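You operate a simulated robot arm through the tools that you are given. There is no shell and no other tool. Be economical: measure what you need, move in short steps, check, and stop when the job is done.

You run a simulated two-armed robot. Do the job below in one go: nothing can be reset, and whatever is moved stays where it is left.

JOB
Stack the guava white tub from the shelf under the cash drawer on top of the lime white tub. Then put the gold tin from the top of the low table on the wire shelf over the pegs. Then take the small clay cup and put it on the yellow paper cup. Then take the lid off the oil can labelled "fresh" on the top of the low table and lay it down there. Then put one of the orange sweets from the top of the low table on the back of the glass counter top. Then take the brown dough on the top of the low table and put it away in the floor of the dough tray. Then stack the brown tin labelled "almond" from the top of the wooden table on top of the brown tin that says "raisin". Do these in the order given. Set down upright: gold tin, small clay cup.

The check looks at the end state, three seconds after you hand in, the way a careful person would. Anything else that was tipped, shoved, dropped, spilled or broken makes it a failure. A push-on lid holds only when it is set on centred and level and pressed home; a screw cap is set on level and turned clockwise until tight.

ROBOT AND FRAMES
Two 7-joint arms with fingered hands on one trunk, on a base that drives. Base frame: it is fixed to the floor where the robot stands at the start and does not move with it; the origin is under the middle of the robot, x ahead of it, y to its left, z up. Readings come in m, rad, newtons and seconds.
The left shoulder is at the start at [0.02, 0.208, 1.33], the right one opposite. With the tool pointing down near the work surface each hand reaches from about 0.1 to 0.9 m from the robot's upright axis, wherever it stands, measured 20 degrees to its own side. Places, roughly: back of the glass counter top [0.6, 2.3, 1.1]; brown dough (5x5x4 cm) [3.7, 0.1, 0.5]; brown tin [-3.75, -1, 1]; floor of the dough tray (22x17 cm) [-2.26, -2.34, 0.86]; gold tin [3.5, -0.25, 0.5]; oil can [3.5, -0.25, 0.5]; orange sweet (4x4x4 cm) [3.3, 0.1, 0.5]; small clay cup (6x6x7 cm) [3.6, -0.5, 0.5]; white tub [0.75, -0.25, 0.5]; wire shelf over the pegs (23x42 cm) [-0.7, -2.72, 1.28]; yellow paper cup (7x6x2 cm) [3.4, 0, 0.5]. Payload 5 kg a hand.
The tool frame of a hand sits at the grasp point between the pads (the TCP): z along the fingers, y along the line on which they close. The tips reach 0.048 m beyond it. Largest opening 0.16 m; the body of the gripper starts 0.056 m behind the TCP. The gripper is a hand of 4 fingers: y runs from the thumb to the fingers, the wrist lies at [-0.026, -0.142, -0.252] in the tool frame, and closing takes about 1.5 s.
Orientation is told as [roll, pitch, yaw] about the base's x, y, z axes, in that order, counted from this pose: with the fingers straight down and the wrist toward the robot, the tool's x, y and z point along [0, 1, 0], [1, 0, 0] and [0, 0, -1] of the base frame.

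CONTROLS
- The arms move only by the tool drive_tool. It takes "left_targets", "right_targets" or both (then of equal length, played together; a hand with none holds still); each is one flat list of numbers, 6 for each row, row after row: the shift along the tool's x, y, z in m, then the turn, a rotation vector about the tool's x, y, z in rad. In form: [x, y, z, wx, wy, wz, x, y, z, wx, wy, wz, ...]. A call has 1 to 10 rows; each row shifts and turns the commanded pose from where the row before left it, along the tool's axes as they then stand. "left_fingers" and "right_fingers" are, for a hand that has rows, the opening, from 0 (shut) to 1 (fully open), set as the call begins (left out, the last holds). A row lasts 0.2 s, in which the tool goes at most 0.05 m and 0.15 rad; a call with a longer step from one row to the next is refused whole, and so is a gripper value outside its range. A pose out of reach is approached as far as the arm can. The call stops where the force on the tool passes 40 N (or 10 N more than at its start, if that is more) or the arm is blocked; 0.2 s more then pass. Each finger travels about 0.108 m/s and halts on what it meets, pressing with about 27 N; the grip force reading is that of the motor and also rises with nothing between the fingers. The clock runs only during rows and for 0.2 s after the last one: add rows that do not move to give the fingers time. It gives the time, the measured TCP pose, the force on the tool (base axes), the opening and the grip force at its end, in the units of the frame above (readings bear some noise), with the torque about the TCP (base axes, N m) and any sound that the robot's microphone picked up.
- Cameras (640 x 400 px; columns grow to the right, rows downward): "scene" is now at [0.0898, -0.0181, 1.5044]; the picture's right is [-0.20, -0.98, -0.00], its down [-0.67, 0.14, -0.73] and it looks along [0.71, -0.15, -0.69] (base axes); focal length 273 px, centre (320, 200). "left" rides on the left gripper at [-0.087, -0.133, -0.189] in its tool frame; the picture's right is [-0.83, -0.26, 0.49], its down [0.51, -0.71, 0.49] and it looks along [0.22, 0.66, 0.72] (tool axes); focal length 238 px, centre (320, 200). "right" rides on the right gripper at [0.087, -0.133, -0.189] in its tool frame; the picture's right is [-0.83, 0.26, -0.49], its down [-0.51, -0.71, 0.49] and it looks along [-0.22, 0.66, 0.72] (tool axes); focal length 238 px, centre (320, 200). There is no depth. A picture from a camera that has moved, and an enlarged one, comes with that camera's place and axes in the base frame and with its lens.
- camera(camera): a new picture of that camera. No time passes.
- lift_body(by): slides the trunk up (or, below 0, down) by that many m; the arms and the scene camera ride with it, the base frame stays. It gives what a move gives, with no picture.
- roll_base(legs): drives the robot by 1 to 6 legs, each [ahead, left, turn to the left] in m, m and rad, along the robot's own axes; the way and the turn of a leg run together, so that a leg with both is an arc; at most 1.5 m and 3.142 rad a leg. The arms and the cameras ride along, it lands a little off, and it stops where it bumps. It gives what a move gives.
- set_grasp(shape, hand): the hand has 4 fingers and takes this shape, open, in about a second: jaw (thumb against the fingers, like two jaws); tri (thumb and two fingers); tip (a fingertip pinch); poke (one finger out to press); point (the index stretched); flat (the hand flat); cup (the hand cupped); fist (a fist). The gripper value then closes the fingers along that shape, each until it touches; the sizes above hold for jaw. It gives what a move gives, with no picture.
- head_to(pan, tilt): turns the head with the scene camera to pan (to the left, within 1.501 rad either way) and tilt (down, from -0.506 to 1.204), counted from straight ahead of the robot. It gives what a move gives.
- zoom(camera, box): a new picture of the part [left, top, right, bottom] of that camera's present view, enlarged. No time passes.
- job_done(): hands the job in; it is judged then, once.

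Go step by step. Nothing tells you exact positions but the pictures and the camera data: compare them with the known pose of the tool, close in by small moves and look again before you grip or let go. The budget is 196 turns and 176 pictures, counting those below and the enlarged ones. Unless the task says otherwise, let go and move clear before handing in, and close with one line.

The tools are called after "Request:" by a JSON object that holds its "op" and its "data". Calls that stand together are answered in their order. drive_tool: Moves the arms, as the interface text tells. Its arguments: {"type":"object","properties":{"left_targets":{"type":"array","items":{"type":"number"}},"left_fingers":{"type":"number"},"right_targets":{"type":"array","items":{"type":"number"}},"right_fingers":{"type":"number"}},"required":[]} The other tools are called the same way: lift_body (by) slides the trunk up or down; set_grasp (shape, hand) gives the hand a shape; roll_base (legs) drives the base; head_to (pan, tilt) turns the head that bears the scene camera; camera (camera) takes a picture; zoom (camera, box) takes an enlarged picture of a part of a camera's view; job_done () hands the job in.

At the start:

```text
t: 0.0
left_position: [0.5957, 0.0704, 1.1493]
left_tcp_rot: [-0.001, -0.001, 0.001]
left_ft_force: [-0.2, 0.0, -0.4]
left_wrist_torque: [0.0, -0.02, 0.0]
left_gripper_width: 0.1599
left_grasp_force: 0.1
left_shape: jaw
right_position: [0.5335, -0.4398, 1.1491]
right_tcp_rot: [0.001, 0.001, 0.0]
right_ft_force: [-0.4, -0.4, -0.9]
right_wrist_torque: [0.01, 0.0, -0.01]
right_gripper_width: 0.1595
right_grasp_force: 0.1
right_shape: jaw
trunk travel left (down, up): [-0.331, 0.359]
robot x, y, heading: [-0.0015, 0.002, -0.005]
head pan, tilt: [-0.204, 0.756]
```

scene: 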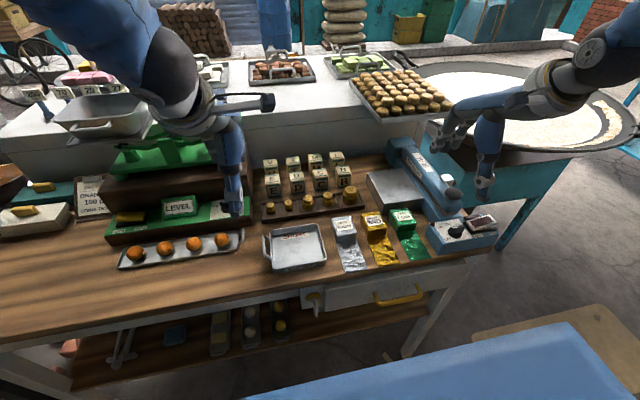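
right: 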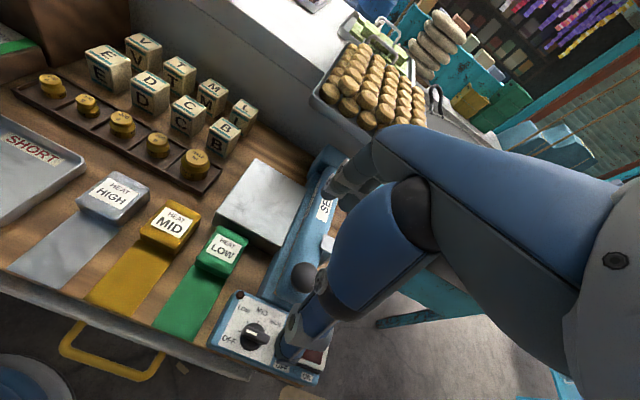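
left: 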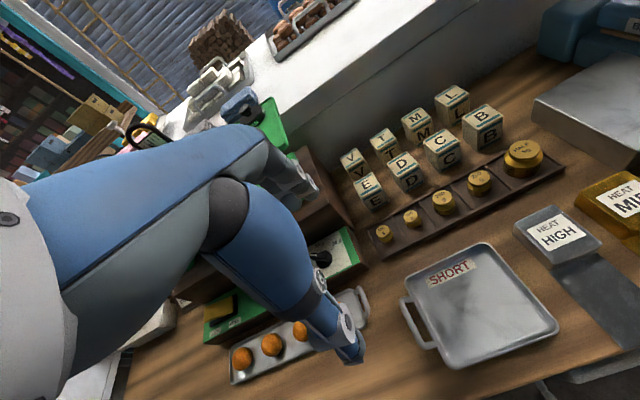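

I see the work table with a drawer and a shelf below it, where the white tubs should be. I'll look at the shelf more closely first.

Request:
{"op": "zoom", "data": {"camera": "scene", "box": [60, 280, 440, 400]}}

Request:
{"op": "head_to", "data": {"pan": -0.2, "tilt": 1.15}}

Request:
{"op": "camera", "data": {"camera": "scene"}}

```text
1.68 times, centred on (250, 340) of scene
camera zoom: at [0.0898, -0.0181, 1.5044], right [-0.2, -0.98, 0.0], down [-0.67, 0.14, -0.73], along [0.71, -0.15, -0.69], focal length 460 px, centre (438, -36)
```

zoom: 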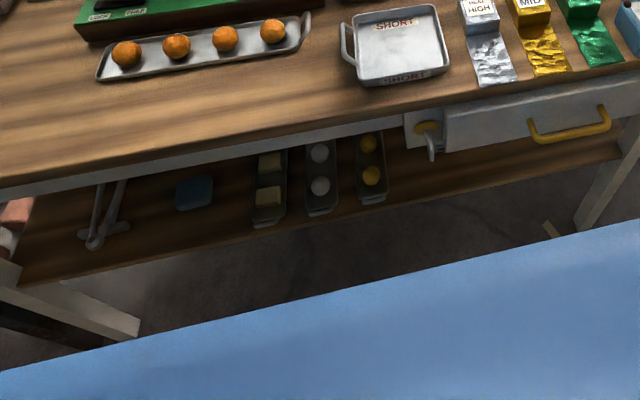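

```text
t: 0.9
left_position: [0.5953, 0.0707, 1.1492]
left_tcp_rot: [0.0, 0.002, -0.002]
left_ft_force: [-0.1, 0.6, -0.2]
left_wrist_torque: [0.0, -0.02, 0.03]
left_gripper_width: 0.1598
left_grasp_force: 0.0
left_shape: jaw
right_position: [0.534, -0.4396, 1.1493]
right_tcp_rot: [-0.001, 0.001, -0.001]
right_ft_force: [0.2, -0.5, 0.3]
right_wrist_torque: [0.0, -0.01, 0.03]
right_gripper_width: 0.1596
right_grasp_force: 0.0
right_shape: jaw
trunk travel left (down, up): [-0.331, 0.359]
robot x, y, heading: [0.0023, 0.001, 0.003]
head pan, tilt: [-0.201, 1.15]
```

```text
171 pictures are left
camera scene: at [0.0673, -0.0133, 1.4761], right [-0.2, -0.98, 0.0], down [-0.89, 0.18, -0.41], along [0.4, -0.08, -0.91], focal length 273 px, centre (320, 200)
```

scene: 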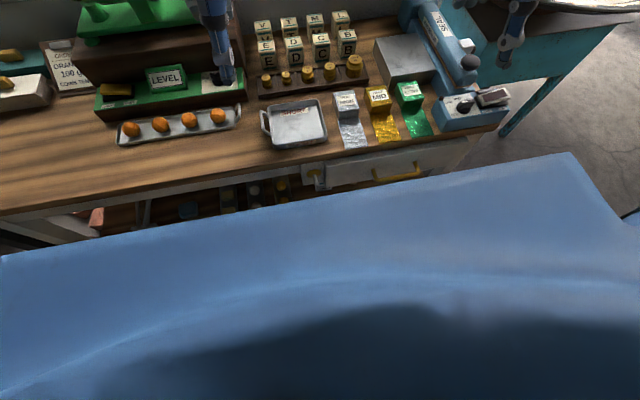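

The shelf is hidden by the table top from here. I'll back off so that the hands clear the table, then lower the trunk and look under it.

Request:
{"op": "roll_base", "data": {"legs": [[-0.7, 0, 0]]}}

Request:
{"op": "lift_body", "data": {"by": -0.33}}

Request:
{"op": "head_to", "data": {"pan": -0.2, "tilt": 0.5}}

Request:
{"op": "camera", "data": {"camera": "scene"}}

```text
t: 4.1
left_position: [0.0158, 0.1303, 1.1504]
left_tcp_rot: [-0.001, 0.001, 0.069]
left_ft_force: [-1.9, -0.1, 0.5]
left_wrist_torque: [-0.02, -0.24, 0.04]
left_gripper_width: 0.16
left_grasp_force: 0.0
left_shape: jaw
right_position: [-0.0118, -0.3833, 1.1513]
right_tcp_rot: [-0.002, -0.005, 0.067]
right_ft_force: [-1.9, 0.3, 1.6]
right_wrist_torque: [-0.04, -0.25, -0.05]
right_gripper_width: 0.16
right_grasp_force: 0.1
right_shape: jaw
trunk travel left (down, up): [-0.331, 0.359]
robot x, y, heading: [-0.5695, 0.017, 0.061]
head pan, tilt: [-0.201, 1.15]
stopped in leg 1: the robot was blocked; the commanded pose is now the measured one
```

```text
t: 7.4
left_position: [0.0191, 0.1295, 0.8179]
left_tcp_rot: [0.0, 0.003, 0.067]
left_ft_force: [0.4, -0.5, -0.4]
left_wrist_torque: [0.0, -0.02, -0.01]
left_gripper_width: 0.1599
left_grasp_force: 0.1
left_shape: jaw
right_position: [-0.0078, -0.3837, 0.819]
right_tcp_rot: [-0.002, 0.0, 0.066]
right_ft_force: [-0.1, 0.2, 0.1]
right_wrist_torque: [-0.01, 0.0, -0.02]
right_gripper_width: 0.1603
right_grasp_force: 0.0
right_shape: jaw
trunk travel left (down, up): [-0.001, 0.689]
robot x, y, heading: [-0.5682, 0.0229, 0.07]
head pan, tilt: [-0.201, 1.15]
```

```text
t: 8.4
left_position: [0.0195, 0.1291, 0.8184]
left_tcp_rot: [0.001, 0.004, 0.067]
left_ft_force: [-0.5, -0.7, 0.9]
left_wrist_torque: [-0.04, -0.04, 0.0]
left_gripper_width: 0.1601
left_grasp_force: 0.1
left_shape: jaw
right_position: [-0.0084, -0.3848, 0.8184]
right_tcp_rot: [0.0, 0.0, 0.066]
right_ft_force: [-0.2, 0.4, 0.2]
right_wrist_torque: [0.0, 0.03, 0.0]
right_gripper_width: 0.1598
right_grasp_force: 0.0
right_shape: jaw
trunk travel left (down, up): [-0.001, 0.689]
robot x, y, heading: [-0.5692, 0.0206, 0.062]
head pan, tilt: [-0.201, 0.499]
```

```text
170 pictures are left
camera scene: at [-0.471, 0.0068, 1.1967], right [-0.14, -0.99, 0.0], down [-0.48, 0.07, -0.88], along [0.87, -0.12, -0.48], focal length 273 px, centre (320, 200)
```

scene: 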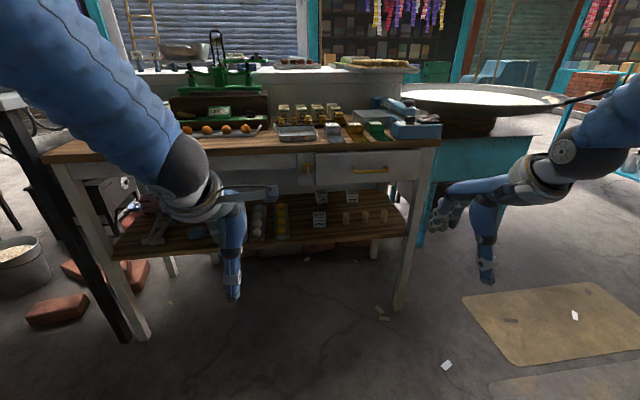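

The shelf is in view now. I'll enlarge it and also look left and right to learn what I bumped.

Request:
{"op": "zoom", "data": {"camera": "scene", "box": [220, 160, 440, 260]}}

Request:
{"op": "head_to", "data": {"pan": 1.5, "tilt": 0.5}}

Request:
{"op": "camera", "data": {"camera": "scene"}}

Request:
{"op": "head_to", "data": {"pan": -1.5, "tilt": 0.5}}

Request:
{"op": "camera", "data": {"camera": "scene"}}

```text
2.91 times, centred on (330, 210) of scene
camera zoom: at [-0.471, 0.0068, 1.1967], right [-0.14, -0.99, 0.0], down [-0.48, 0.07, -0.88], along [0.87, -0.12, -0.48], focal length 794 px, centre (291, 171)
```

zoom: 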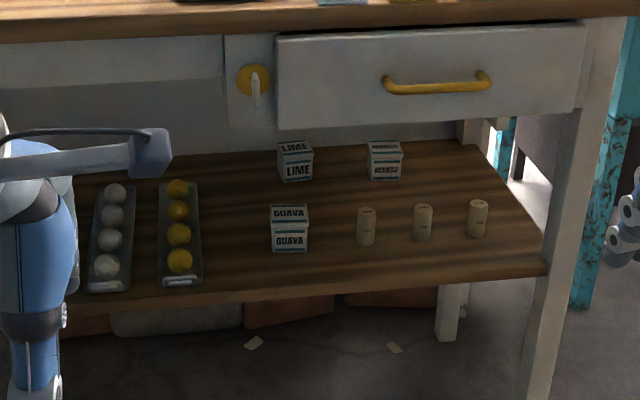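

```text
t: 10.1
left_position: [0.0205, 0.1301, 0.8174]
left_tcp_rot: [0.001, 0.003, 0.069]
left_ft_force: [-0.2, 1.3, 0.2]
left_wrist_torque: [-0.03, -0.02, -0.01]
left_gripper_width: 0.1602
left_grasp_force: 0.0
left_shape: jaw
right_position: [-0.0086, -0.3841, 0.8201]
right_tcp_rot: [0.0, -0.001, 0.066]
right_ft_force: [-0.2, -0.1, -0.4]
right_wrist_torque: [0.02, 0.02, -0.01]
right_gripper_width: 0.1599
right_grasp_force: 0.1
right_shape: jaw
trunk travel left (down, up): [-0.001, 0.689]
robot x, y, heading: [-0.5728, 0.0196, 0.065]
head pan, tilt: [1.499, 0.499]
```

```text
168 pictures are left
camera scene: at [-0.5604, 0.1102, 1.1969], right [1.0, -0.01, 0.0], down [0.0, -0.48, -0.88], along [0.01, 0.88, -0.48], focal length 273 px, centre (320, 200)
```

scene: 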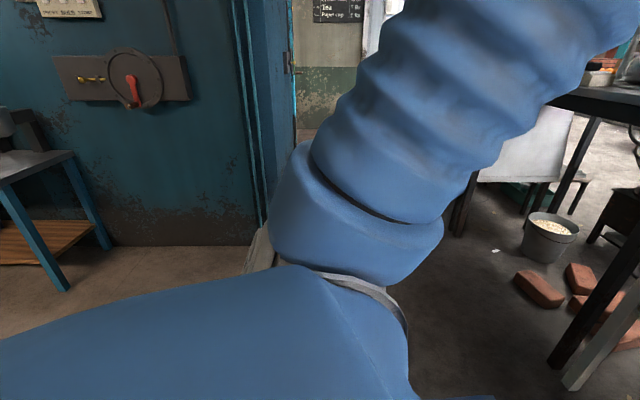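

```text
t: 12.7
left_position: [0.0198, 0.1308, 0.8181]
left_tcp_rot: [0.001, 0.004, 0.068]
left_ft_force: [0.4, 0.7, -0.3]
left_wrist_torque: [-0.01, 0.01, 0.03]
left_gripper_width: 0.1599
left_grasp_force: 0.0
left_shape: jaw
right_position: [-0.0082, -0.3842, 0.8195]
right_tcp_rot: [0.001, 0.001, 0.067]
right_ft_force: [-0.1, 0.6, -0.1]
right_wrist_torque: [-0.01, -0.01, 0.0]
right_gripper_width: 0.1599
right_grasp_force: 0.1
right_shape: jaw
trunk travel left (down, up): [-0.001, 0.689]
robot x, y, heading: [-0.569, 0.0185, 0.063]
head pan, tilt: [-1.499, 0.499]
```

```text
167 pictures are left
camera scene: at [-0.5488, -0.0709, 1.1968], right [-0.99, -0.14, 0.0], down [-0.07, 0.47, -0.88], along [0.12, -0.87, -0.48], focal length 273 px, centre (320, 200)
```

scene: 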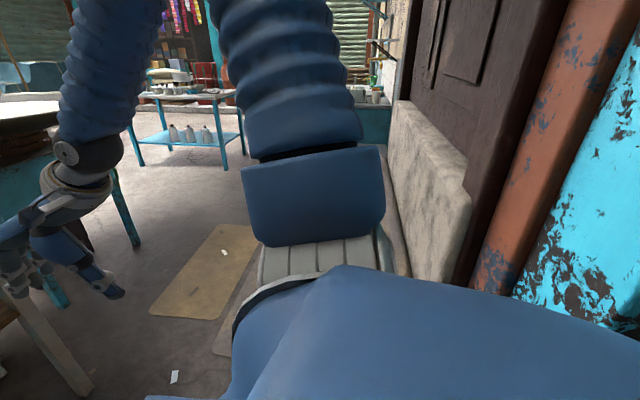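

Behind me is only a solid wall, and the left and right are clear. Guava sits near the shelf front at about (0.6, -0.14), Lime at the back at about (0.8, -0.18). I'll turn the left hand to point forward and slightly down, closing sideways, and tuck the right hand back and up.

Request:
{"op": "drive_tool", "data": {"left_targets": [0, 0, 0, 0, 0, 0.15, 0, 0, 0, 0, 0, 0.15, 0, 0, 0, 0, 0, 0.15, 0, 0, 0, 0, 0, 0.15, 0, 0, 0, 0, 0, 0.15, 0, 0, 0, 0, 0, 0.15, 0, 0, 0, 0, 0, 0.15, 0, 0, 0, 0, 0, 0.15, 0, 0, 0, 0, 0, 0.15, 0, 0, 0, 0, 0, 0.15], "right_targets": [0, -0.025, -0.035, 0, 0, 0, 0, -0.025, -0.035, 0, 0, 0, 0, -0.025, -0.035, 0, 0, 0, 0, -0.025, -0.035, 0, 0, 0, 0, -0.025, -0.035, 0, 0, 0, 0, -0.025, -0.035, 0, 0, 0, 0, -0.025, -0.035, 0, 0, 0, 0, -0.025, -0.035, 0, 0, 0, 0, -0.025, -0.035, 0, 0, 0, 0, -0.025, -0.035, 0, 0, 0]}}

Request:
{"op": "drive_tool", "data": {"left_targets": [0, 0, 0, 0, 0.14, 0.0, 0, 0, 0, 0, 0.14, 0, 0, 0, 0, 0, 0.14, 0, 0, 0, 0, 0, 0.14, 0, 0, 0, 0, 0, 0.14, 0, 0, 0, 0, 0, 0.14, 0, 0, 0, 0, 0, 0.14, 0, 0, 0, 0, 0, 0.1, 0]}}

Request:
{"op": "head_to", "data": {"pan": 0.0, "tilt": 0.55}}

Request:
{"op": "camera", "data": {"camera": "scene"}}

Request:
{"op": "camera", "data": {"camera": "left"}}

```text
t: 14.9
left_position: [0.0205, 0.132, 0.8178]
left_tcp_rot: [-0.003, 0.0, -1.435]
left_ft_force: [-0.7, 0.2, 1.1]
left_wrist_torque: [-0.03, -0.02, 0.01]
left_gripper_width: 0.16
left_grasp_force: 0.1
left_shape: jaw
right_position: [-0.2255, -0.4806, 1.1464]
right_tcp_rot: [0.004, 0.002, 0.068]
right_ft_force: [0.4, -0.2, 0.4]
right_wrist_torque: [-0.03, -0.02, -0.02]
right_gripper_width: 0.16
right_grasp_force: 0.1
right_shape: jaw
right hand out of reach, approached as far as the arm can: row 1, 5, 6, 7, 8, 9, 10
trunk travel left (down, up): [-0.001, 0.689]
robot x, y, heading: [-0.5678, 0.022, 0.064]
head pan, tilt: [-1.499, 0.499]
```

```text
t: 16.7
left_position: [0.0195, 0.13, 0.8183]
left_tcp_rot: [1.081, 0.003, -1.432]
left_ft_force: [-0.1, -0.1, 0.3]
left_wrist_torque: [0.0, 0.03, 0.05]
left_gripper_width: 0.1598
left_grasp_force: 0.1
left_shape: jaw
right_position: [-0.2262, -0.4826, 1.1453]
right_tcp_rot: [0.005, -0.001, 0.067]
right_ft_force: [-0.4, -1.2, 0.5]
right_wrist_torque: [-0.01, 0.04, 0.02]
right_gripper_width: 0.1599
right_grasp_force: 0.0
right_shape: jaw
trunk travel left (down, up): [-0.001, 0.689]
robot x, y, heading: [-0.57, 0.0235, 0.065]
head pan, tilt: [-1.499, 0.499]
```

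```text
t: 18.3
left_position: [0.0195, 0.1313, 0.8184]
left_tcp_rot: [1.078, -0.001, -1.432]
left_ft_force: [0.2, -0.2, 0.2]
left_wrist_torque: [0.04, -0.02, 0.0]
left_gripper_width: 0.16
left_grasp_force: 0.0
left_shape: jaw
right_position: [-0.2252, -0.4821, 1.1454]
right_tcp_rot: [0.001, 0.0, 0.067]
right_ft_force: [-0.3, -0.3, 0.1]
right_wrist_torque: [-0.01, 0.0, 0.03]
right_gripper_width: 0.16
right_grasp_force: 0.0
right_shape: jaw
trunk travel left (down, up): [-0.001, 0.689]
robot x, y, heading: [-0.569, 0.0245, 0.07]
head pan, tilt: [0.0, 0.55]
```

```text
166 pictures are left
camera scene: at [-0.4716, 0.025, 1.1923], right [0.06, -1.0, 0.0], down [-0.52, -0.03, -0.85], along [0.85, 0.05, -0.52], focal length 273 px, centre (320, 200)
```

scene: 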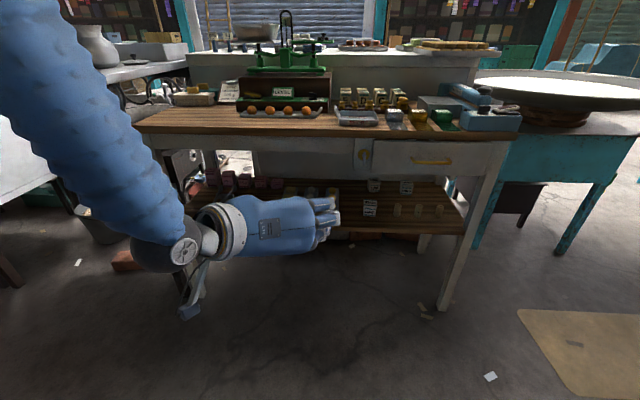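

```text
165 pictures are left
camera left: at [-0.2045, 0.232, 0.8321], right [0.0, 0.26, -0.97], down [0.57, 0.8, 0.21], along [0.82, -0.55, -0.15], focal length 238 px, centre (320, 200)
```

left: 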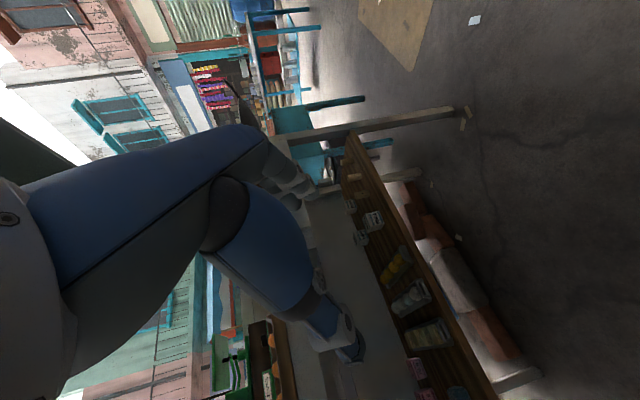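

The pose is reachable. I'll lower the hand to shelf height while still clear of the table, square the base up, and drive closer for a look.

Request:
{"op": "drive_tool", "data": {"left_targets": [-0.037, 0.02, 0.02, 0, 0, 0, -0.037, 0.02, 0.02, 0, 0, 0, -0.037, 0.02, 0.02, 0, 0, 0, -0.037, 0.02, 0.02, 0, 0, 0, -0.037, 0.02, 0.02, 0, 0, 0, -0.037, 0.02, 0.02, 0, 0, 0]}}

Request:
{"op": "roll_base", "data": {"legs": [[0, 0, -0.067], [0.2, 0, 0]]}}

Request:
{"op": "camera", "data": {"camera": "left"}}

Request:
{"op": "camera", "data": {"camera": "scene"}}

```text
t: 19.7
left_position: [0.0372, 0.0129, 0.5675]
left_tcp_rot: [1.079, 0.001, -1.43]
left_ft_force: [1.9, 0.3, 1.1]
left_wrist_torque: [-0.04, 0.13, -0.01]
left_gripper_width: 0.1598
left_grasp_force: 0.1
left_shape: jaw
right_position: [-0.2255, -0.4826, 1.145]
right_tcp_rot: [0.005, 0.002, 0.068]
right_ft_force: [0.7, 0.8, -0.6]
right_wrist_torque: [-0.02, 0.08, 0.01]
right_gripper_width: 0.1599
right_grasp_force: 0.0
right_shape: jaw
trunk travel left (down, up): [-0.001, 0.689]
robot x, y, heading: [-0.5709, 0.0223, 0.068]
head pan, tilt: [0.0, 0.55]
```

```text
t: 21.8
left_position: [0.2356, -0.0283, 0.5668]
left_tcp_rot: [1.078, 0.0, -1.499]
left_ft_force: [0.6, 0.2, -0.5]
left_wrist_torque: [-0.03, 0.05, 0.0]
left_gripper_width: 0.16
left_grasp_force: 0.0
left_shape: jaw
right_position: [-0.0591, -0.505, 1.1455]
right_tcp_rot: [0.002, 0.002, 0.001]
right_ft_force: [0.9, 1.6, 0.1]
right_wrist_torque: [0.01, 0.11, -0.01]
right_gripper_width: 0.1599
right_grasp_force: 0.1
right_shape: jaw
trunk travel left (down, up): [-0.001, 0.689]
robot x, y, heading: [-0.3692, 0.0195, -0.004]
head pan, tilt: [0.0, 0.55]
```

```text
164 pictures are left
camera left: at [0.018, 0.0872, 0.5805], right [0.01, 0.26, -0.97], down [0.62, 0.76, 0.21], along [0.79, -0.6, -0.15], focal length 238 px, centre (320, 200)
```

left: 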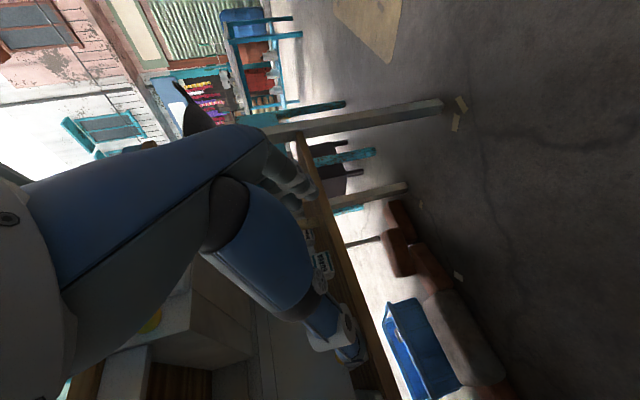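

```text
163 pictures are left
camera scene: at [-0.2703, 0.0177, 1.1921], right [0.0, -1.0, 0.0], down [-0.52, 0.0, -0.85], along [0.85, 0.0, -0.52], focal length 273 px, centre (320, 200)
```

scene: 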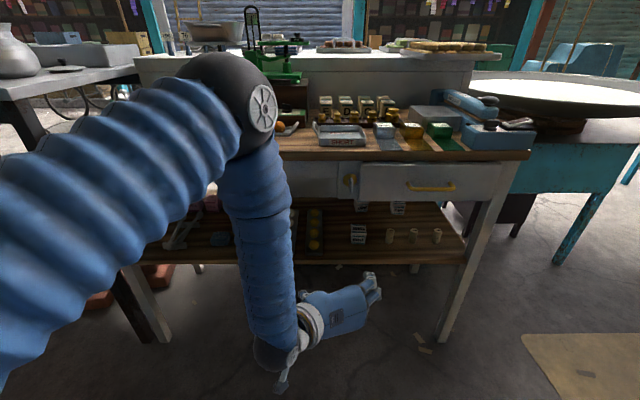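

The forearm now hangs too steeply to pass under the table edge. I'll shift the base back and right and stretch the arm forward so that the forearm lies flatter.

Request:
{"op": "roll_base", "data": {"legs": [[-0.14, -0.11, 0]]}}

Request:
{"op": "drive_tool", "data": {"left_targets": [0.0207, 0, 0.0388, -0.062, 0, 0.033, 0.0207, 0, 0.0388, 0, 0, 0, 0.0207, 0, 0.0388, 0, 0, 0, 0.0207, 0, 0.0388, 0, 0, 0, 0.0207, 0, 0.0388, 0, 0, 0]}}

Request:
{"op": "camera", "data": {"camera": "scene"}}

Request:
{"op": "camera", "data": {"camera": "left"}}

```text
t: 23.2
left_position: [0.1397, -0.1033, 0.5692]
left_tcp_rot: [1.08, 0.001, -1.495]
left_ft_force: [-0.9, 1.1, 0.4]
left_wrist_torque: [-0.02, 0.04, -0.01]
left_gripper_width: 0.1598
left_grasp_force: 0.1
left_shape: jaw
right_position: [-0.1542, -0.5807, 1.1455]
right_tcp_rot: [0.006, -0.004, 0.002]
right_ft_force: [-0.2, -0.6, 0.3]
right_wrist_torque: [0.05, -0.08, -0.03]
right_gripper_width: 0.16
right_grasp_force: 0.1
right_shape: jaw
trunk travel left (down, up): [-0.001, 0.689]
robot x, y, heading: [-0.4629, -0.0583, 0.005]
head pan, tilt: [0.0, 0.55]
stopped in leg 1: the robot was blocked; the commanded pose is now the measured one
```

```text
t: 24.4
left_position: [0.3577, -0.1002, 0.5671]
left_tcp_rot: [1.077, 0.0, -1.567]
left_ft_force: [-0.8, -0.4, -1.7]
left_wrist_torque: [-0.02, -0.1, 0.03]
left_gripper_width: 0.16
left_grasp_force: 0.0
left_shape: jaw
right_position: [-0.1541, -0.5812, 1.1459]
right_tcp_rot: [0.006, -0.003, 0.001]
right_ft_force: [0.6, -0.1, 0.5]
right_wrist_torque: [-0.02, -0.02, 0.02]
right_gripper_width: 0.16
right_grasp_force: 0.0
right_shape: jaw
trunk travel left (down, up): [-0.001, 0.689]
robot x, y, heading: [-0.4639, -0.0595, 0.005]
head pan, tilt: [0.0, 0.55]
```

```text
162 pictures are left
camera scene: at [-0.3661, -0.0582, 1.1922], right [0.0, -1.0, 0.0], down [-0.52, 0.0, -0.85], along [0.85, 0.0, -0.52], focal length 273 px, centre (320, 200)
```

scene: 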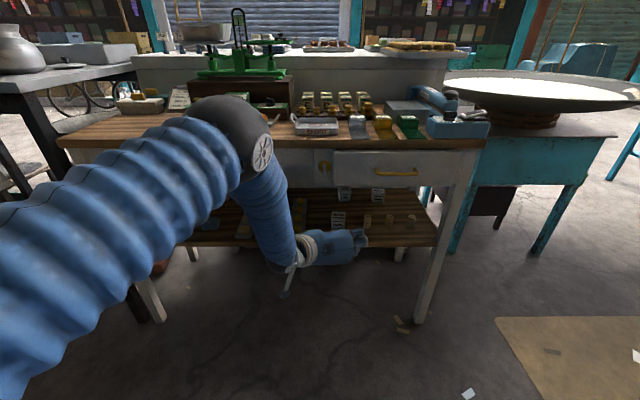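

```text
161 pictures are left
camera left: at [0.1518, 0.0307, 0.58], right [0.03, 0.26, -0.97], down [0.67, 0.71, 0.21], along [0.74, -0.65, -0.15], focal length 238 px, centre (320, 200)
```

left: 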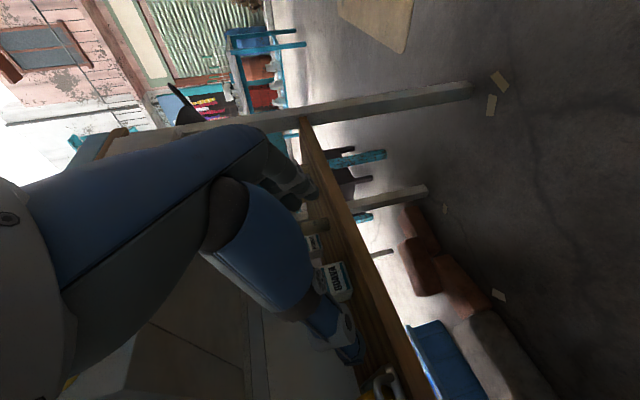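

The elbow is still high, so I'll flatten the hand's pitch to about 12° to bring the wrist lower. First I'll measure the tub and shelf from both cameras, enlarged.

Request:
{"op": "zoom", "data": {"camera": "scene", "box": [280, 160, 440, 260]}}

Request:
{"op": "zoom", "data": {"camera": "left", "box": [270, 190, 430, 290]}}

```text
4.00 times, centred on (360, 210) of scene
camera zoom: at [-0.3661, -0.0582, 1.1922], right [0.0, -1.0, 0.0], down [-0.52, 0.0, -0.85], along [0.85, 0.0, -0.52], focal length 1091 px, centre (160, 160)
```

zoom: 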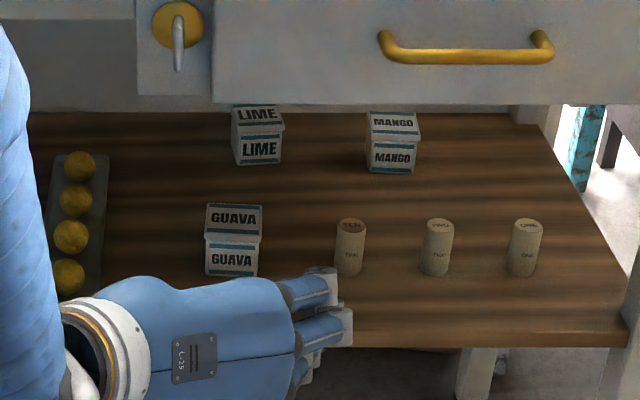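

```text
4.00 times, centred on (350, 240) of left
camera zoom: at [0.1518, 0.0307, 0.58], right [0.03, 0.26, -0.97], down [0.67, 0.71, 0.21], along [0.74, -0.65, -0.15], focal length 953 px, centre (200, 40)
```

zoom: 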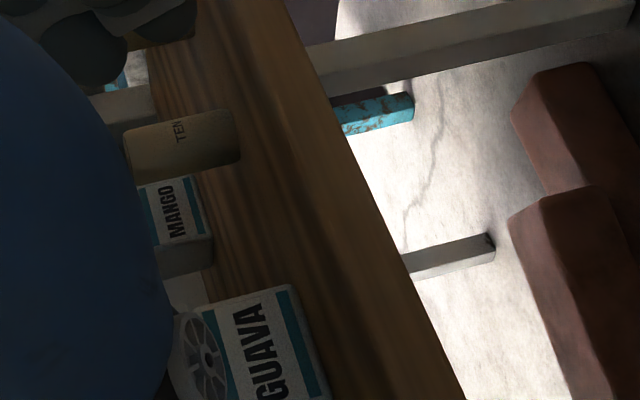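

Shelf top is about z=0.49, Guava centre about (0.582, -0.134) with a size around 5.5×6×4.5 cm, Lime centre about (0.80, -0.18). I'll pitch the hand to 22° below level, narrow the fingers and come closer.

Request:
{"op": "drive_tool", "data": {"left_targets": [0, 0.017, 0, 0, 0.105, 0, 0.013, 0.017, 0.032, 0, 0, 0, 0.013, 0, 0.032, 0, 0, 0], "left_fingers": 0.64}}

Request:
{"op": "roll_base", "data": {"legs": [[0.08, 0, 0]]}}

Request:
{"op": "camera", "data": {"camera": "scene"}}

Request:
{"op": "camera", "data": {"camera": "left"}}

```text
t: 25.2
left_position: [0.4275, -0.1333, 0.5654]
left_tcp_rot: [1.181, 0.001, -1.567]
left_ft_force: [-1.2, -1.4, -0.5]
left_wrist_torque: [0.01, -0.1, 0.05]
left_gripper_width: 0.103
left_grasp_force: 0.0
left_shape: jaw
right_position: [-0.1537, -0.5811, 1.1454]
right_tcp_rot: [0.005, -0.001, 0.002]
right_ft_force: [-0.6, 0.5, -0.2]
right_wrist_torque: [-0.02, 0.02, 0.0]
right_gripper_width: 0.1602
right_grasp_force: 0.1
right_shape: jaw
trunk travel left (down, up): [-0.001, 0.689]
robot x, y, heading: [-0.4655, -0.0573, 0.003]
head pan, tilt: [0.0, 0.55]
```

```text
t: 26.3
left_position: [0.5108, -0.1323, 0.5648]
left_tcp_rot: [1.18, 0.0, -1.564]
left_ft_force: [0.6, 0.3, -1.1]
left_wrist_torque: [0.0, -0.08, -0.03]
left_gripper_width: 0.1028
left_grasp_force: 0.1
left_shape: jaw
right_position: [-0.0707, -0.5809, 1.1446]
right_tcp_rot: [0.005, 0.0, 0.004]
right_ft_force: [1.1, 0.5, -0.3]
right_wrist_torque: [-0.02, 0.17, 0.03]
right_gripper_width: 0.1599
right_grasp_force: 0.0
right_shape: jaw
trunk travel left (down, up): [-0.001, 0.689]
robot x, y, heading: [-0.3783, -0.0576, -0.0]
head pan, tilt: [0.0, 0.55]
```

```text
158 pictures are left
camera scene: at [-0.2831, -0.0581, 1.192], right [0.0, -1.0, 0.0], down [-0.52, 0.0, -0.85], along [0.85, 0.0, -0.52], focal length 273 px, centre (320, 200)
```

scene: 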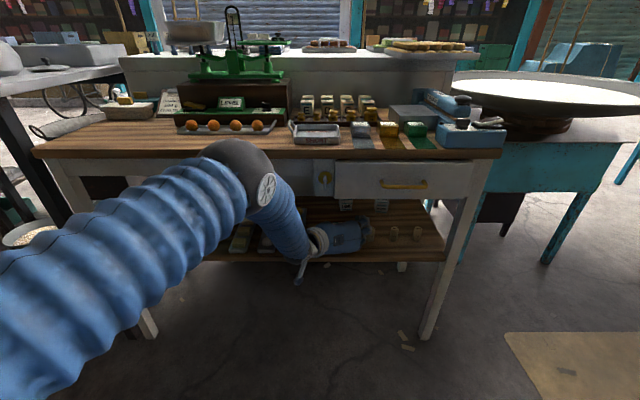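

```text
157 pictures are left
camera left: at [0.3022, -0.0015, 0.5561], right [0.13, 0.26, -0.96], down [0.64, 0.71, 0.28], along [0.75, -0.65, -0.07], focal length 238 px, centre (320, 200)
```

left: 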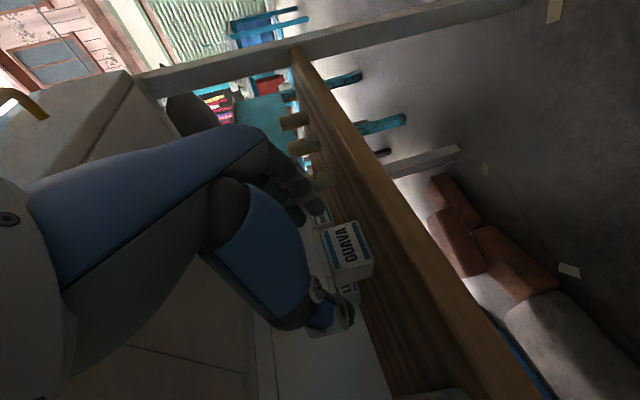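

The hand is now at the shelf's front with Guava just ahead. I'll enlarge the wrist picture for the alignment.

Request:
{"op": "zoom", "data": {"camera": "left", "box": [280, 190, 408, 350]}}

Request:
{"op": "zoom", "data": {"camera": "scene", "box": [260, 170, 420, 270]}}

```text
2.50 times, centred on (344, 270) of left
camera zoom: at [0.3022, -0.0015, 0.5561], right [0.13, 0.26, -0.96], down [0.64, 0.71, 0.28], along [0.75, -0.65, -0.07], focal length 596 px, centre (260, 25)
```

zoom: 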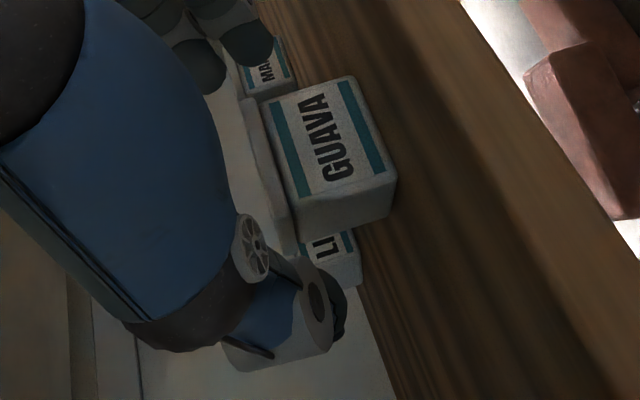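

```text
4.00 times, centred on (340, 220) of scene
camera zoom: at [-0.2831, -0.0581, 1.192], right [0.0, -1.0, 0.0], down [-0.52, 0.0, -0.85], along [0.85, 0.0, -0.52], focal length 1091 px, centre (240, 120)
```

zoom: 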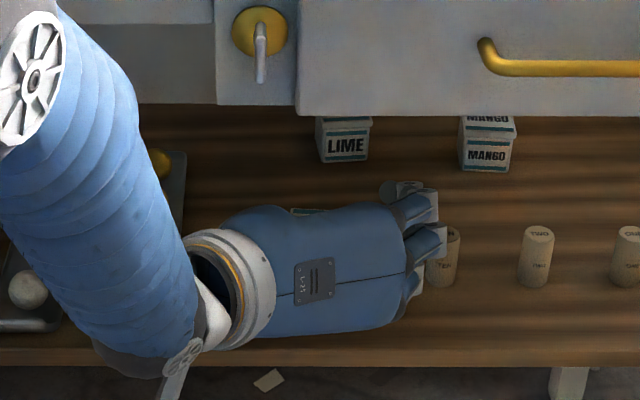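

Guava's centre measures about y=-0.137. I'll narrow the fingers to about 8.5 cm and slide forward to straddle it.

Request:
{"op": "drive_tool", "data": {"left_targets": [0.0, 0.005, 0, 0, 0, 0, 0.0098, 0, 0.0241, 0, 0, 0, 0.0098, 0, 0.0241, 0, 0, 0], "left_fingers": 0.54}}

Request:
{"op": "zoom", "data": {"camera": "left", "box": [280, 190, 408, 350]}}

Request:
{"op": "zoom", "data": {"camera": "scene", "box": [260, 170, 420, 270]}}

```text
t: 27.1
left_position: [0.5627, -0.1364, 0.564]
left_tcp_rot: [1.183, 0.0, -1.565]
left_ft_force: [-0.4, -0.8, -0.1]
left_wrist_torque: [-0.04, -0.08, -0.01]
left_gripper_width: 0.0867
left_grasp_force: 0.1
left_shape: jaw
right_position: [-0.0699, -0.5797, 1.1457]
right_tcp_rot: [0.005, -0.001, 0.003]
right_ft_force: [0.5, -0.1, 0.0]
right_wrist_torque: [-0.03, 0.02, -0.03]
right_gripper_width: 0.16
right_grasp_force: 0.1
right_shape: jaw
trunk travel left (down, up): [-0.001, 0.689]
robot x, y, heading: [-0.3862, -0.0575, 0.004]
head pan, tilt: [0.0, 0.55]
```

```text
2.50 times, centred on (344, 270) of left
camera zoom: at [0.3542, -0.0057, 0.5566], right [0.13, 0.26, -0.96], down [0.64, 0.71, 0.28], along [0.75, -0.65, -0.07], focal length 596 px, centre (260, 25)
```

zoom: 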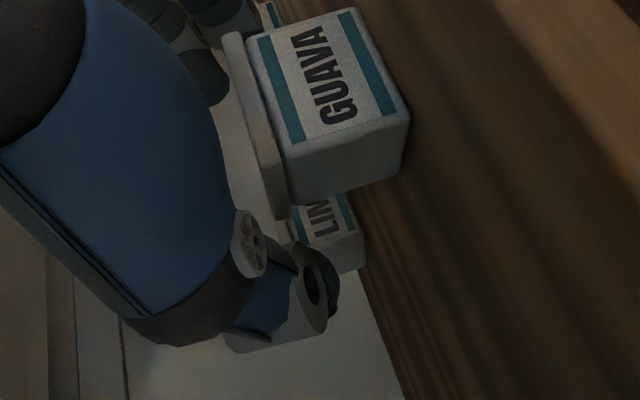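

```text
4.00 times, centred on (340, 220) of scene
camera zoom: at [-0.2842, -0.0579, 1.1922], right [0.0, -1.0, 0.0], down [-0.52, 0.0, -0.85], along [0.85, 0.0, -0.52], focal length 1091 px, centre (240, 120)
```

zoom: 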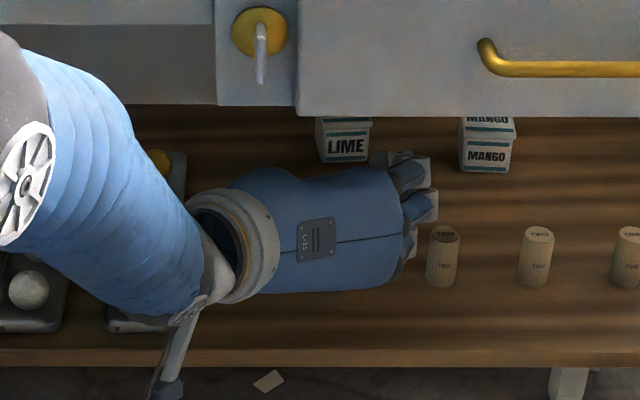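

Alignment looks right: the tub spans about y -0.168 to -0.110 and the fingers straddle it. I'll lower by 3 cm and close gently.

Request:
{"op": "drive_tool", "data": {"left_targets": [-0.015, 0.002, 0.006, 0, 0, 0, -0.014, 0, 0.006, 0, 0, 0]}}

Request:
{"op": "zoom", "data": {"camera": "left", "box": [280, 190, 408, 350]}}

```text
t: 27.7
left_position: [0.5635, -0.1378, 0.5341]
left_tcp_rot: [1.185, 0.0, -1.565]
left_ft_force: [0.1, 1.1, 1.8]
left_wrist_torque: [-0.12, -0.11, -0.03]
left_gripper_width: 0.0868
left_grasp_force: 0.0
left_shape: jaw
right_position: [-0.071, -0.5812, 1.145]
right_tcp_rot: [0.004, -0.002, 0.004]
right_ft_force: [-0.5, -0.5, -0.5]
right_wrist_torque: [0.01, 0.01, 0.0]
right_gripper_width: 0.1598
right_grasp_force: 0.1
right_shape: jaw
trunk travel left (down, up): [-0.001, 0.689]
robot x, y, heading: [-0.3853, -0.06, 0.002]
head pan, tilt: [0.0, 0.55]
```

```text
2.50 times, centred on (344, 270) of left
camera zoom: at [0.3549, -0.0081, 0.5255], right [0.13, 0.26, -0.96], down [0.64, 0.71, 0.28], along [0.76, -0.65, -0.07], focal length 596 px, centre (260, 25)
```

zoom: 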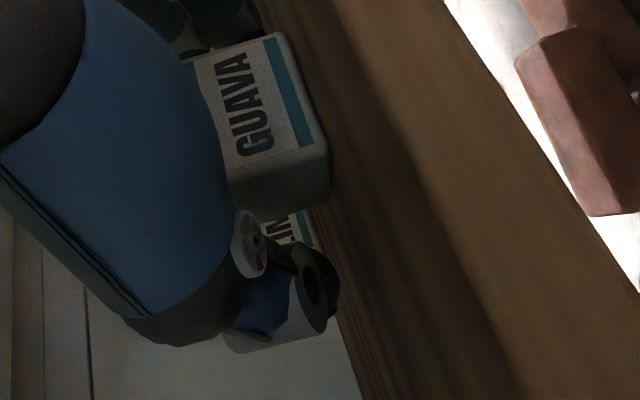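

Good. Slightly lower, then close on the tub.

Request:
{"op": "drive_tool", "data": {"left_targets": [-0.005, 0, 0.005, 0, 0, 0]}}

Request:
{"op": "drive_tool", "data": {"left_targets": [0, 0, 0, 0, 0, 0, 0, 0, 0, 0, 0, 0, 0, 0, 0, 0, 0, 0, 0, 0, 0, 0, 0, 0], "left_fingers": 0.2}}

Request:
{"op": "zoom", "data": {"camera": "left", "box": [280, 190, 408, 350]}}

```text
t: 28.1
left_position: [0.5659, -0.1394, 0.5315]
left_tcp_rot: [1.187, -0.003, -1.567]
left_ft_force: [-4.5, 0.1, 13.5]
left_wrist_torque: [-0.76, -0.41, -0.21]
left_gripper_width: 0.0863
left_grasp_force: 0.1
left_shape: jaw
right_position: [-0.073, -0.5804, 1.1455]
right_tcp_rot: [0.006, -0.003, 0.004]
right_ft_force: [0.1, -0.2, 0.2]
right_wrist_torque: [0.0, 0.01, 0.0]
right_gripper_width: 0.1601
right_grasp_force: 0.1
right_shape: jaw
trunk travel left (down, up): [-0.001, 0.689]
robot x, y, heading: [-0.3836, -0.0563, 0.004]
head pan, tilt: [0.0, 0.55]
```

```text
t: 29.1
left_position: [0.5655, -0.1411, 0.5313]
left_tcp_rot: [1.187, -0.002, -1.568]
left_ft_force: [-1.4, -8.6, 22.5]
left_wrist_torque: [-1.2, -0.98, -0.43]
left_gripper_width: 0.0337
left_grasp_force: 0.1
left_shape: jaw
right_position: [-0.0731, -0.5803, 1.1457]
right_tcp_rot: [0.006, -0.003, 0.001]
right_ft_force: [0.5, -0.4, 0.4]
right_wrist_torque: [-0.01, 0.04, 0.02]
right_gripper_width: 0.1597
right_grasp_force: 0.0
right_shape: jaw
trunk travel left (down, up): [-0.001, 0.689]
robot x, y, heading: [-0.3825, -0.0577, 0.004]
head pan, tilt: [0.0, 0.55]
```

```text
2.50 times, centred on (344, 270) of left
camera zoom: at [0.3573, -0.0095, 0.5213], right [0.14, 0.26, -0.96], down [0.64, 0.71, 0.28], along [0.75, -0.65, -0.07], focal length 596 px, centre (260, 25)
```

zoom: 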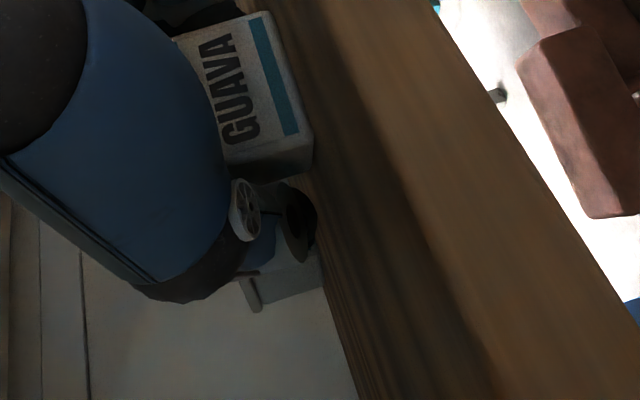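

The reading is near the commanded value, so it may not really be gripping yet. I'll ease off the shelf by a few millimetres, close fully and watch.

Request:
{"op": "drive_tool", "data": {"left_targets": [0.004, 0, -0.002, 0, 0, 0, 0, 0, 0, 0, 0, 0, 0, 0, 0, 0, 0, 0, 0, 0, 0, 0, 0, 0], "left_fingers": 0.0}}

Request:
{"op": "camera", "data": {"camera": "left"}}

Request:
{"op": "zoom", "data": {"camera": "scene", "box": [260, 170, 420, 270]}}

```text
t: 30.1
left_position: [0.5654, -0.1392, 0.5314]
left_tcp_rot: [1.186, 0.0, -1.565]
left_ft_force: [2.7, -2.8, 9.7]
left_wrist_torque: [-0.55, -0.58, -0.02]
left_gripper_width: 0.0292
left_grasp_force: 27.3
left_shape: jaw
right_position: [-0.0726, -0.581, 1.1468]
right_tcp_rot: [0.005, -0.001, 0.004]
right_ft_force: [0.2, 0.7, 0.1]
right_wrist_torque: [-0.01, 0.02, -0.01]
right_gripper_width: 0.1598
right_grasp_force: 0.1
right_shape: jaw
trunk travel left (down, up): [-0.001, 0.689]
robot x, y, heading: [-0.3865, -0.0591, 0.007]
head pan, tilt: [0.0, 0.55]
```

```text
150 pictures are left
camera left: at [0.3566, -0.0082, 0.5233], right [0.13, 0.26, -0.96], down [0.64, 0.71, 0.28], along [0.76, -0.65, -0.07], focal length 238 px, centre (320, 200)
```

left: 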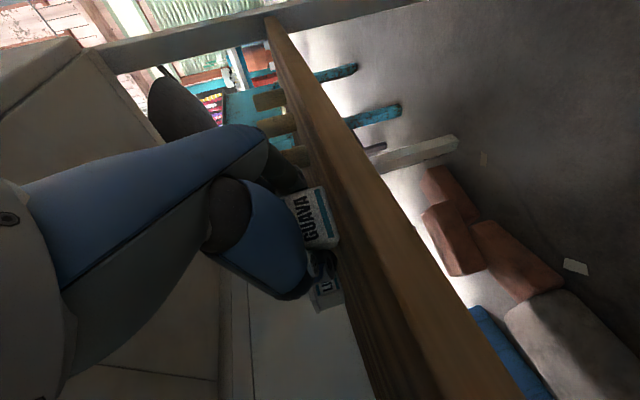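

```text
4.00 times, centred on (340, 220) of scene
camera zoom: at [-0.2851, -0.058, 1.1923], right [0.0, -1.0, 0.0], down [-0.52, 0.0, -0.85], along [0.85, 0.0, -0.52], focal length 1091 px, centre (240, 120)
```

zoom: 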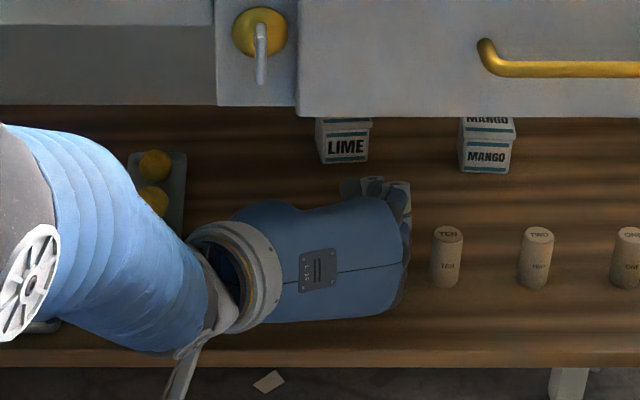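

Grip force is 27 N at 2.9 cm, so the fingers hold something, perhaps curling around the tub. I'll lift 2 cm and look.

Request:
{"op": "drive_tool", "data": {"left_targets": [0.0185, 0, -0.0075, 0, 0, 0]}}

Request:
{"op": "zoom", "data": {"camera": "left", "box": [260, 160, 388, 320]}}

```text
t: 30.5
left_position: [0.5646, -0.1378, 0.5501]
left_tcp_rot: [1.182, 0.0, -1.564]
left_ft_force: [-1.2, 0.2, -1.8]
left_wrist_torque: [0.01, -0.07, -0.01]
left_gripper_width: 0.0289
left_grasp_force: 27.1
left_shape: jaw
right_position: [-0.073, -0.582, 1.1461]
right_tcp_rot: [0.006, -0.004, 0.003]
right_ft_force: [-0.8, 0.8, 0.6]
right_wrist_torque: [0.0, -0.12, -0.02]
right_gripper_width: 0.1599
right_grasp_force: 0.1
right_shape: jaw
trunk travel left (down, up): [-0.001, 0.689]
robot x, y, heading: [-0.3842, -0.059, 0.006]
head pan, tilt: [0.0, 0.55]
```

```text
2.50 times, centred on (324, 240) of left
camera zoom: at [0.3552, -0.0081, 0.542], right [0.13, 0.26, -0.96], down [0.64, 0.71, 0.28], along [0.76, -0.65, -0.07], focal length 596 px, centre (310, 100)
```

zoom: 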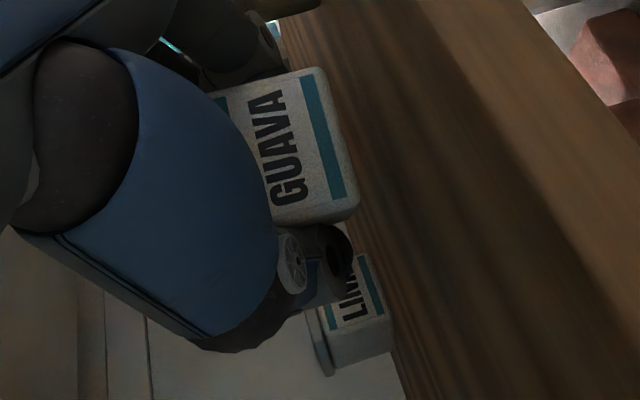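

The tub is held and lifted. But with this pitch the forearm would hit the table's apron on the way to Lime. I'll set Guava down near the shelf's front edge so that I can re-grip it with a level hand.

Request:
{"op": "drive_tool", "data": {"left_targets": [-0.0122, 0, -0.0301, 0, 0, 0, -0.0122, 0, -0.0301, 0, 0, 0]}}

Request:
{"op": "camera", "data": {"camera": "left"}}

Request:
{"op": "zoom", "data": {"camera": "scene", "box": [260, 170, 420, 270]}}

```text
t: 31.1
left_position: [0.5005, -0.1391, 0.5515]
left_tcp_rot: [1.183, 0.0, -1.566]
left_ft_force: [1.0, 0.7, -0.7]
left_wrist_torque: [0.02, 0.12, -0.06]
left_gripper_width: 0.0287
left_grasp_force: 26.6
left_shape: jaw
right_position: [-0.072, -0.5806, 1.1454]
right_tcp_rot: [0.006, -0.003, 0.003]
right_ft_force: [-0.5, -1.1, 0.3]
right_wrist_torque: [0.0, 0.0, -0.01]
right_gripper_width: 0.16
right_grasp_force: 0.1
right_shape: jaw
trunk travel left (down, up): [-0.001, 0.689]
robot x, y, heading: [-0.3797, -0.053, 0.005]
head pan, tilt: [0.0, 0.55]
```

```text
147 pictures are left
camera left: at [0.2919, -0.009, 0.5431], right [0.13, 0.26, -0.96], down [0.64, 0.71, 0.28], along [0.76, -0.65, -0.07], focal length 238 px, centre (320, 200)
```

left: 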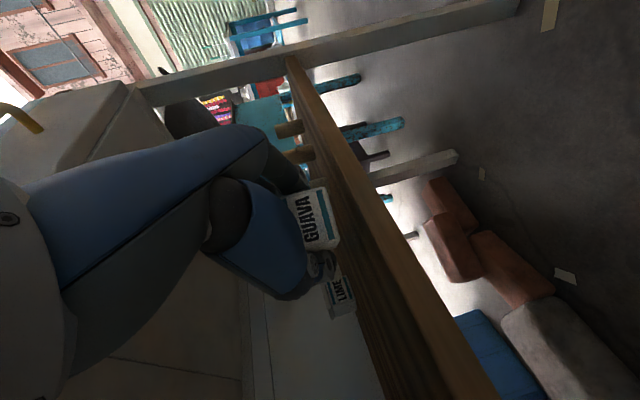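

```text
4.00 times, centred on (340, 220) of scene
camera zoom: at [-0.2844, -0.0581, 1.1922], right [0.0, -1.0, 0.0], down [-0.52, 0.0, -0.85], along [0.85, 0.0, -0.52], focal length 1091 px, centre (240, 120)
```

zoom: 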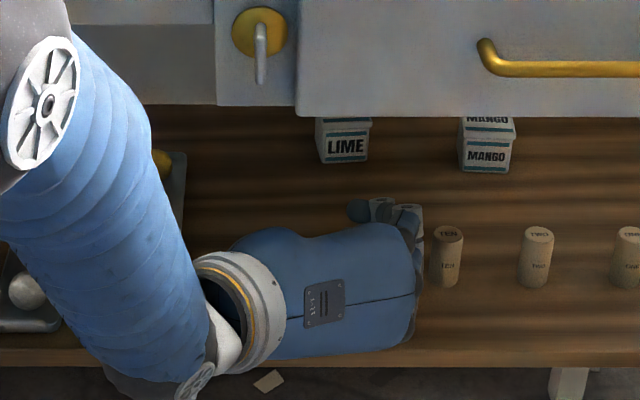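

Now I'll set it down, open, and back the hand straight out.

Request:
{"op": "drive_tool", "data": {"left_targets": [-0.0165, 0, 0.0068, 0, 0, 0]}}

Request:
{"op": "drive_tool", "data": {"left_targets": [0, 0, 0, 0, 0, 0, 0, 0, 0, 0, 0, 0, 0, 0, 0, 0, 0, 0], "left_fingers": 0.58}}

Request:
{"op": "drive_tool", "data": {"left_targets": [0.003, 0, -0.001, 0, 0, 0, -0.015, 0, -0.037, 0, 0, 0, -0.015, 0, -0.037, 0, 0, 0, -0.015, 0, -0.037, 0, 0, 0]}}

Request:
{"op": "camera", "data": {"camera": "left"}}

Request:
{"op": "zoom", "data": {"camera": "scene", "box": [260, 170, 420, 270]}}

```text
t: 31.5
left_position: [0.5009, -0.1393, 0.5342]
left_tcp_rot: [1.183, 0.0, -1.565]
left_ft_force: [-0.6, 0.6, -1.2]
left_wrist_torque: [0.02, 0.02, -0.08]
left_gripper_width: 0.029
left_grasp_force: 26.9
left_shape: jaw
right_position: [-0.0718, -0.581, 1.1453]
right_tcp_rot: [0.006, -0.002, 0.004]
right_ft_force: [-0.1, -0.1, 0.2]
right_wrist_torque: [-0.01, -0.01, 0.04]
right_gripper_width: 0.1597
right_grasp_force: 0.0
right_shape: jaw
trunk travel left (down, up): [-0.001, 0.689]
robot x, y, heading: [-0.3842, -0.0584, 0.01]
head pan, tilt: [0.0, 0.55]
```

```text
t: 32.3
left_position: [0.5019, -0.1408, 0.5348]
left_tcp_rot: [1.184, -0.001, -1.565]
left_ft_force: [0.0, -0.3, 0.5]
left_wrist_torque: [0.0, -0.01, 0.03]
left_gripper_width: 0.0924
left_grasp_force: 0.0
left_shape: jaw
right_position: [-0.0723, -0.5823, 1.1452]
right_tcp_rot: [0.005, -0.002, 0.002]
right_ft_force: [0.8, 0.3, 0.7]
right_wrist_torque: [0.0, -0.01, -0.02]
right_gripper_width: 0.1601
right_grasp_force: 0.1
right_shape: jaw
trunk travel left (down, up): [-0.001, 0.689]
robot x, y, heading: [-0.3841, -0.0541, 0.001]
head pan, tilt: [0.0, 0.55]
```

```text
t: 33.3
left_position: [0.3787, -0.1397, 0.5388]
left_tcp_rot: [1.184, -0.003, -1.566]
left_ft_force: [0.2, 0.1, 1.3]
left_wrist_torque: [0.02, 0.14, -0.06]
left_gripper_width: 0.0926
left_grasp_force: 0.0
left_shape: jaw
right_position: [-0.0728, -0.5798, 1.1444]
right_tcp_rot: [0.006, -0.003, 0.001]
right_ft_force: [0.1, -0.9, -0.4]
right_wrist_torque: [0.0, -0.02, 0.05]
right_gripper_width: 0.1597
right_grasp_force: 0.1
right_shape: jaw
trunk travel left (down, up): [-0.001, 0.689]
robot x, y, heading: [-0.3819, -0.0575, 0.005]
head pan, tilt: [0.0, 0.55]
```

```text
145 pictures are left
camera left: at [0.1707, -0.0094, 0.5294], right [0.14, 0.26, -0.96], down [0.64, 0.71, 0.28], along [0.76, -0.65, -0.07], focal length 238 px, centre (320, 200)
```

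left: 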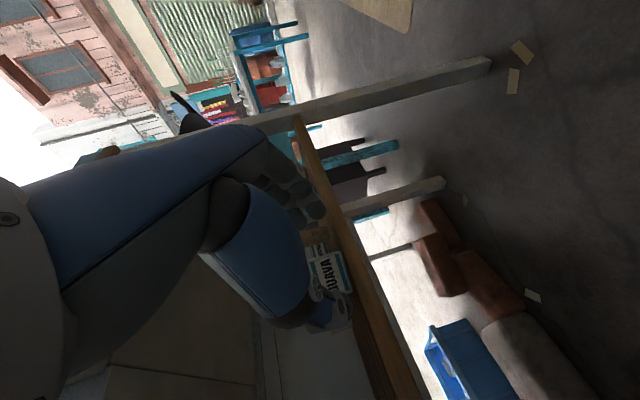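

```text
4.00 times, centred on (340, 220) of scene
camera zoom: at [-0.2846, -0.0581, 1.1923], right [0.0, -1.0, 0.0], down [-0.52, 0.0, -0.85], along [0.85, 0.0, -0.52], focal length 1091 px, centre (240, 120)
```

zoom: 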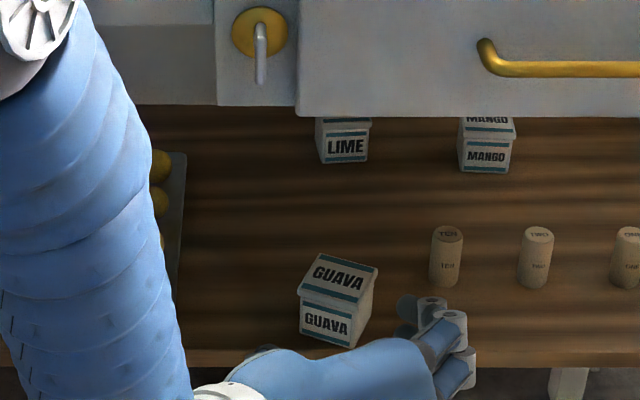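

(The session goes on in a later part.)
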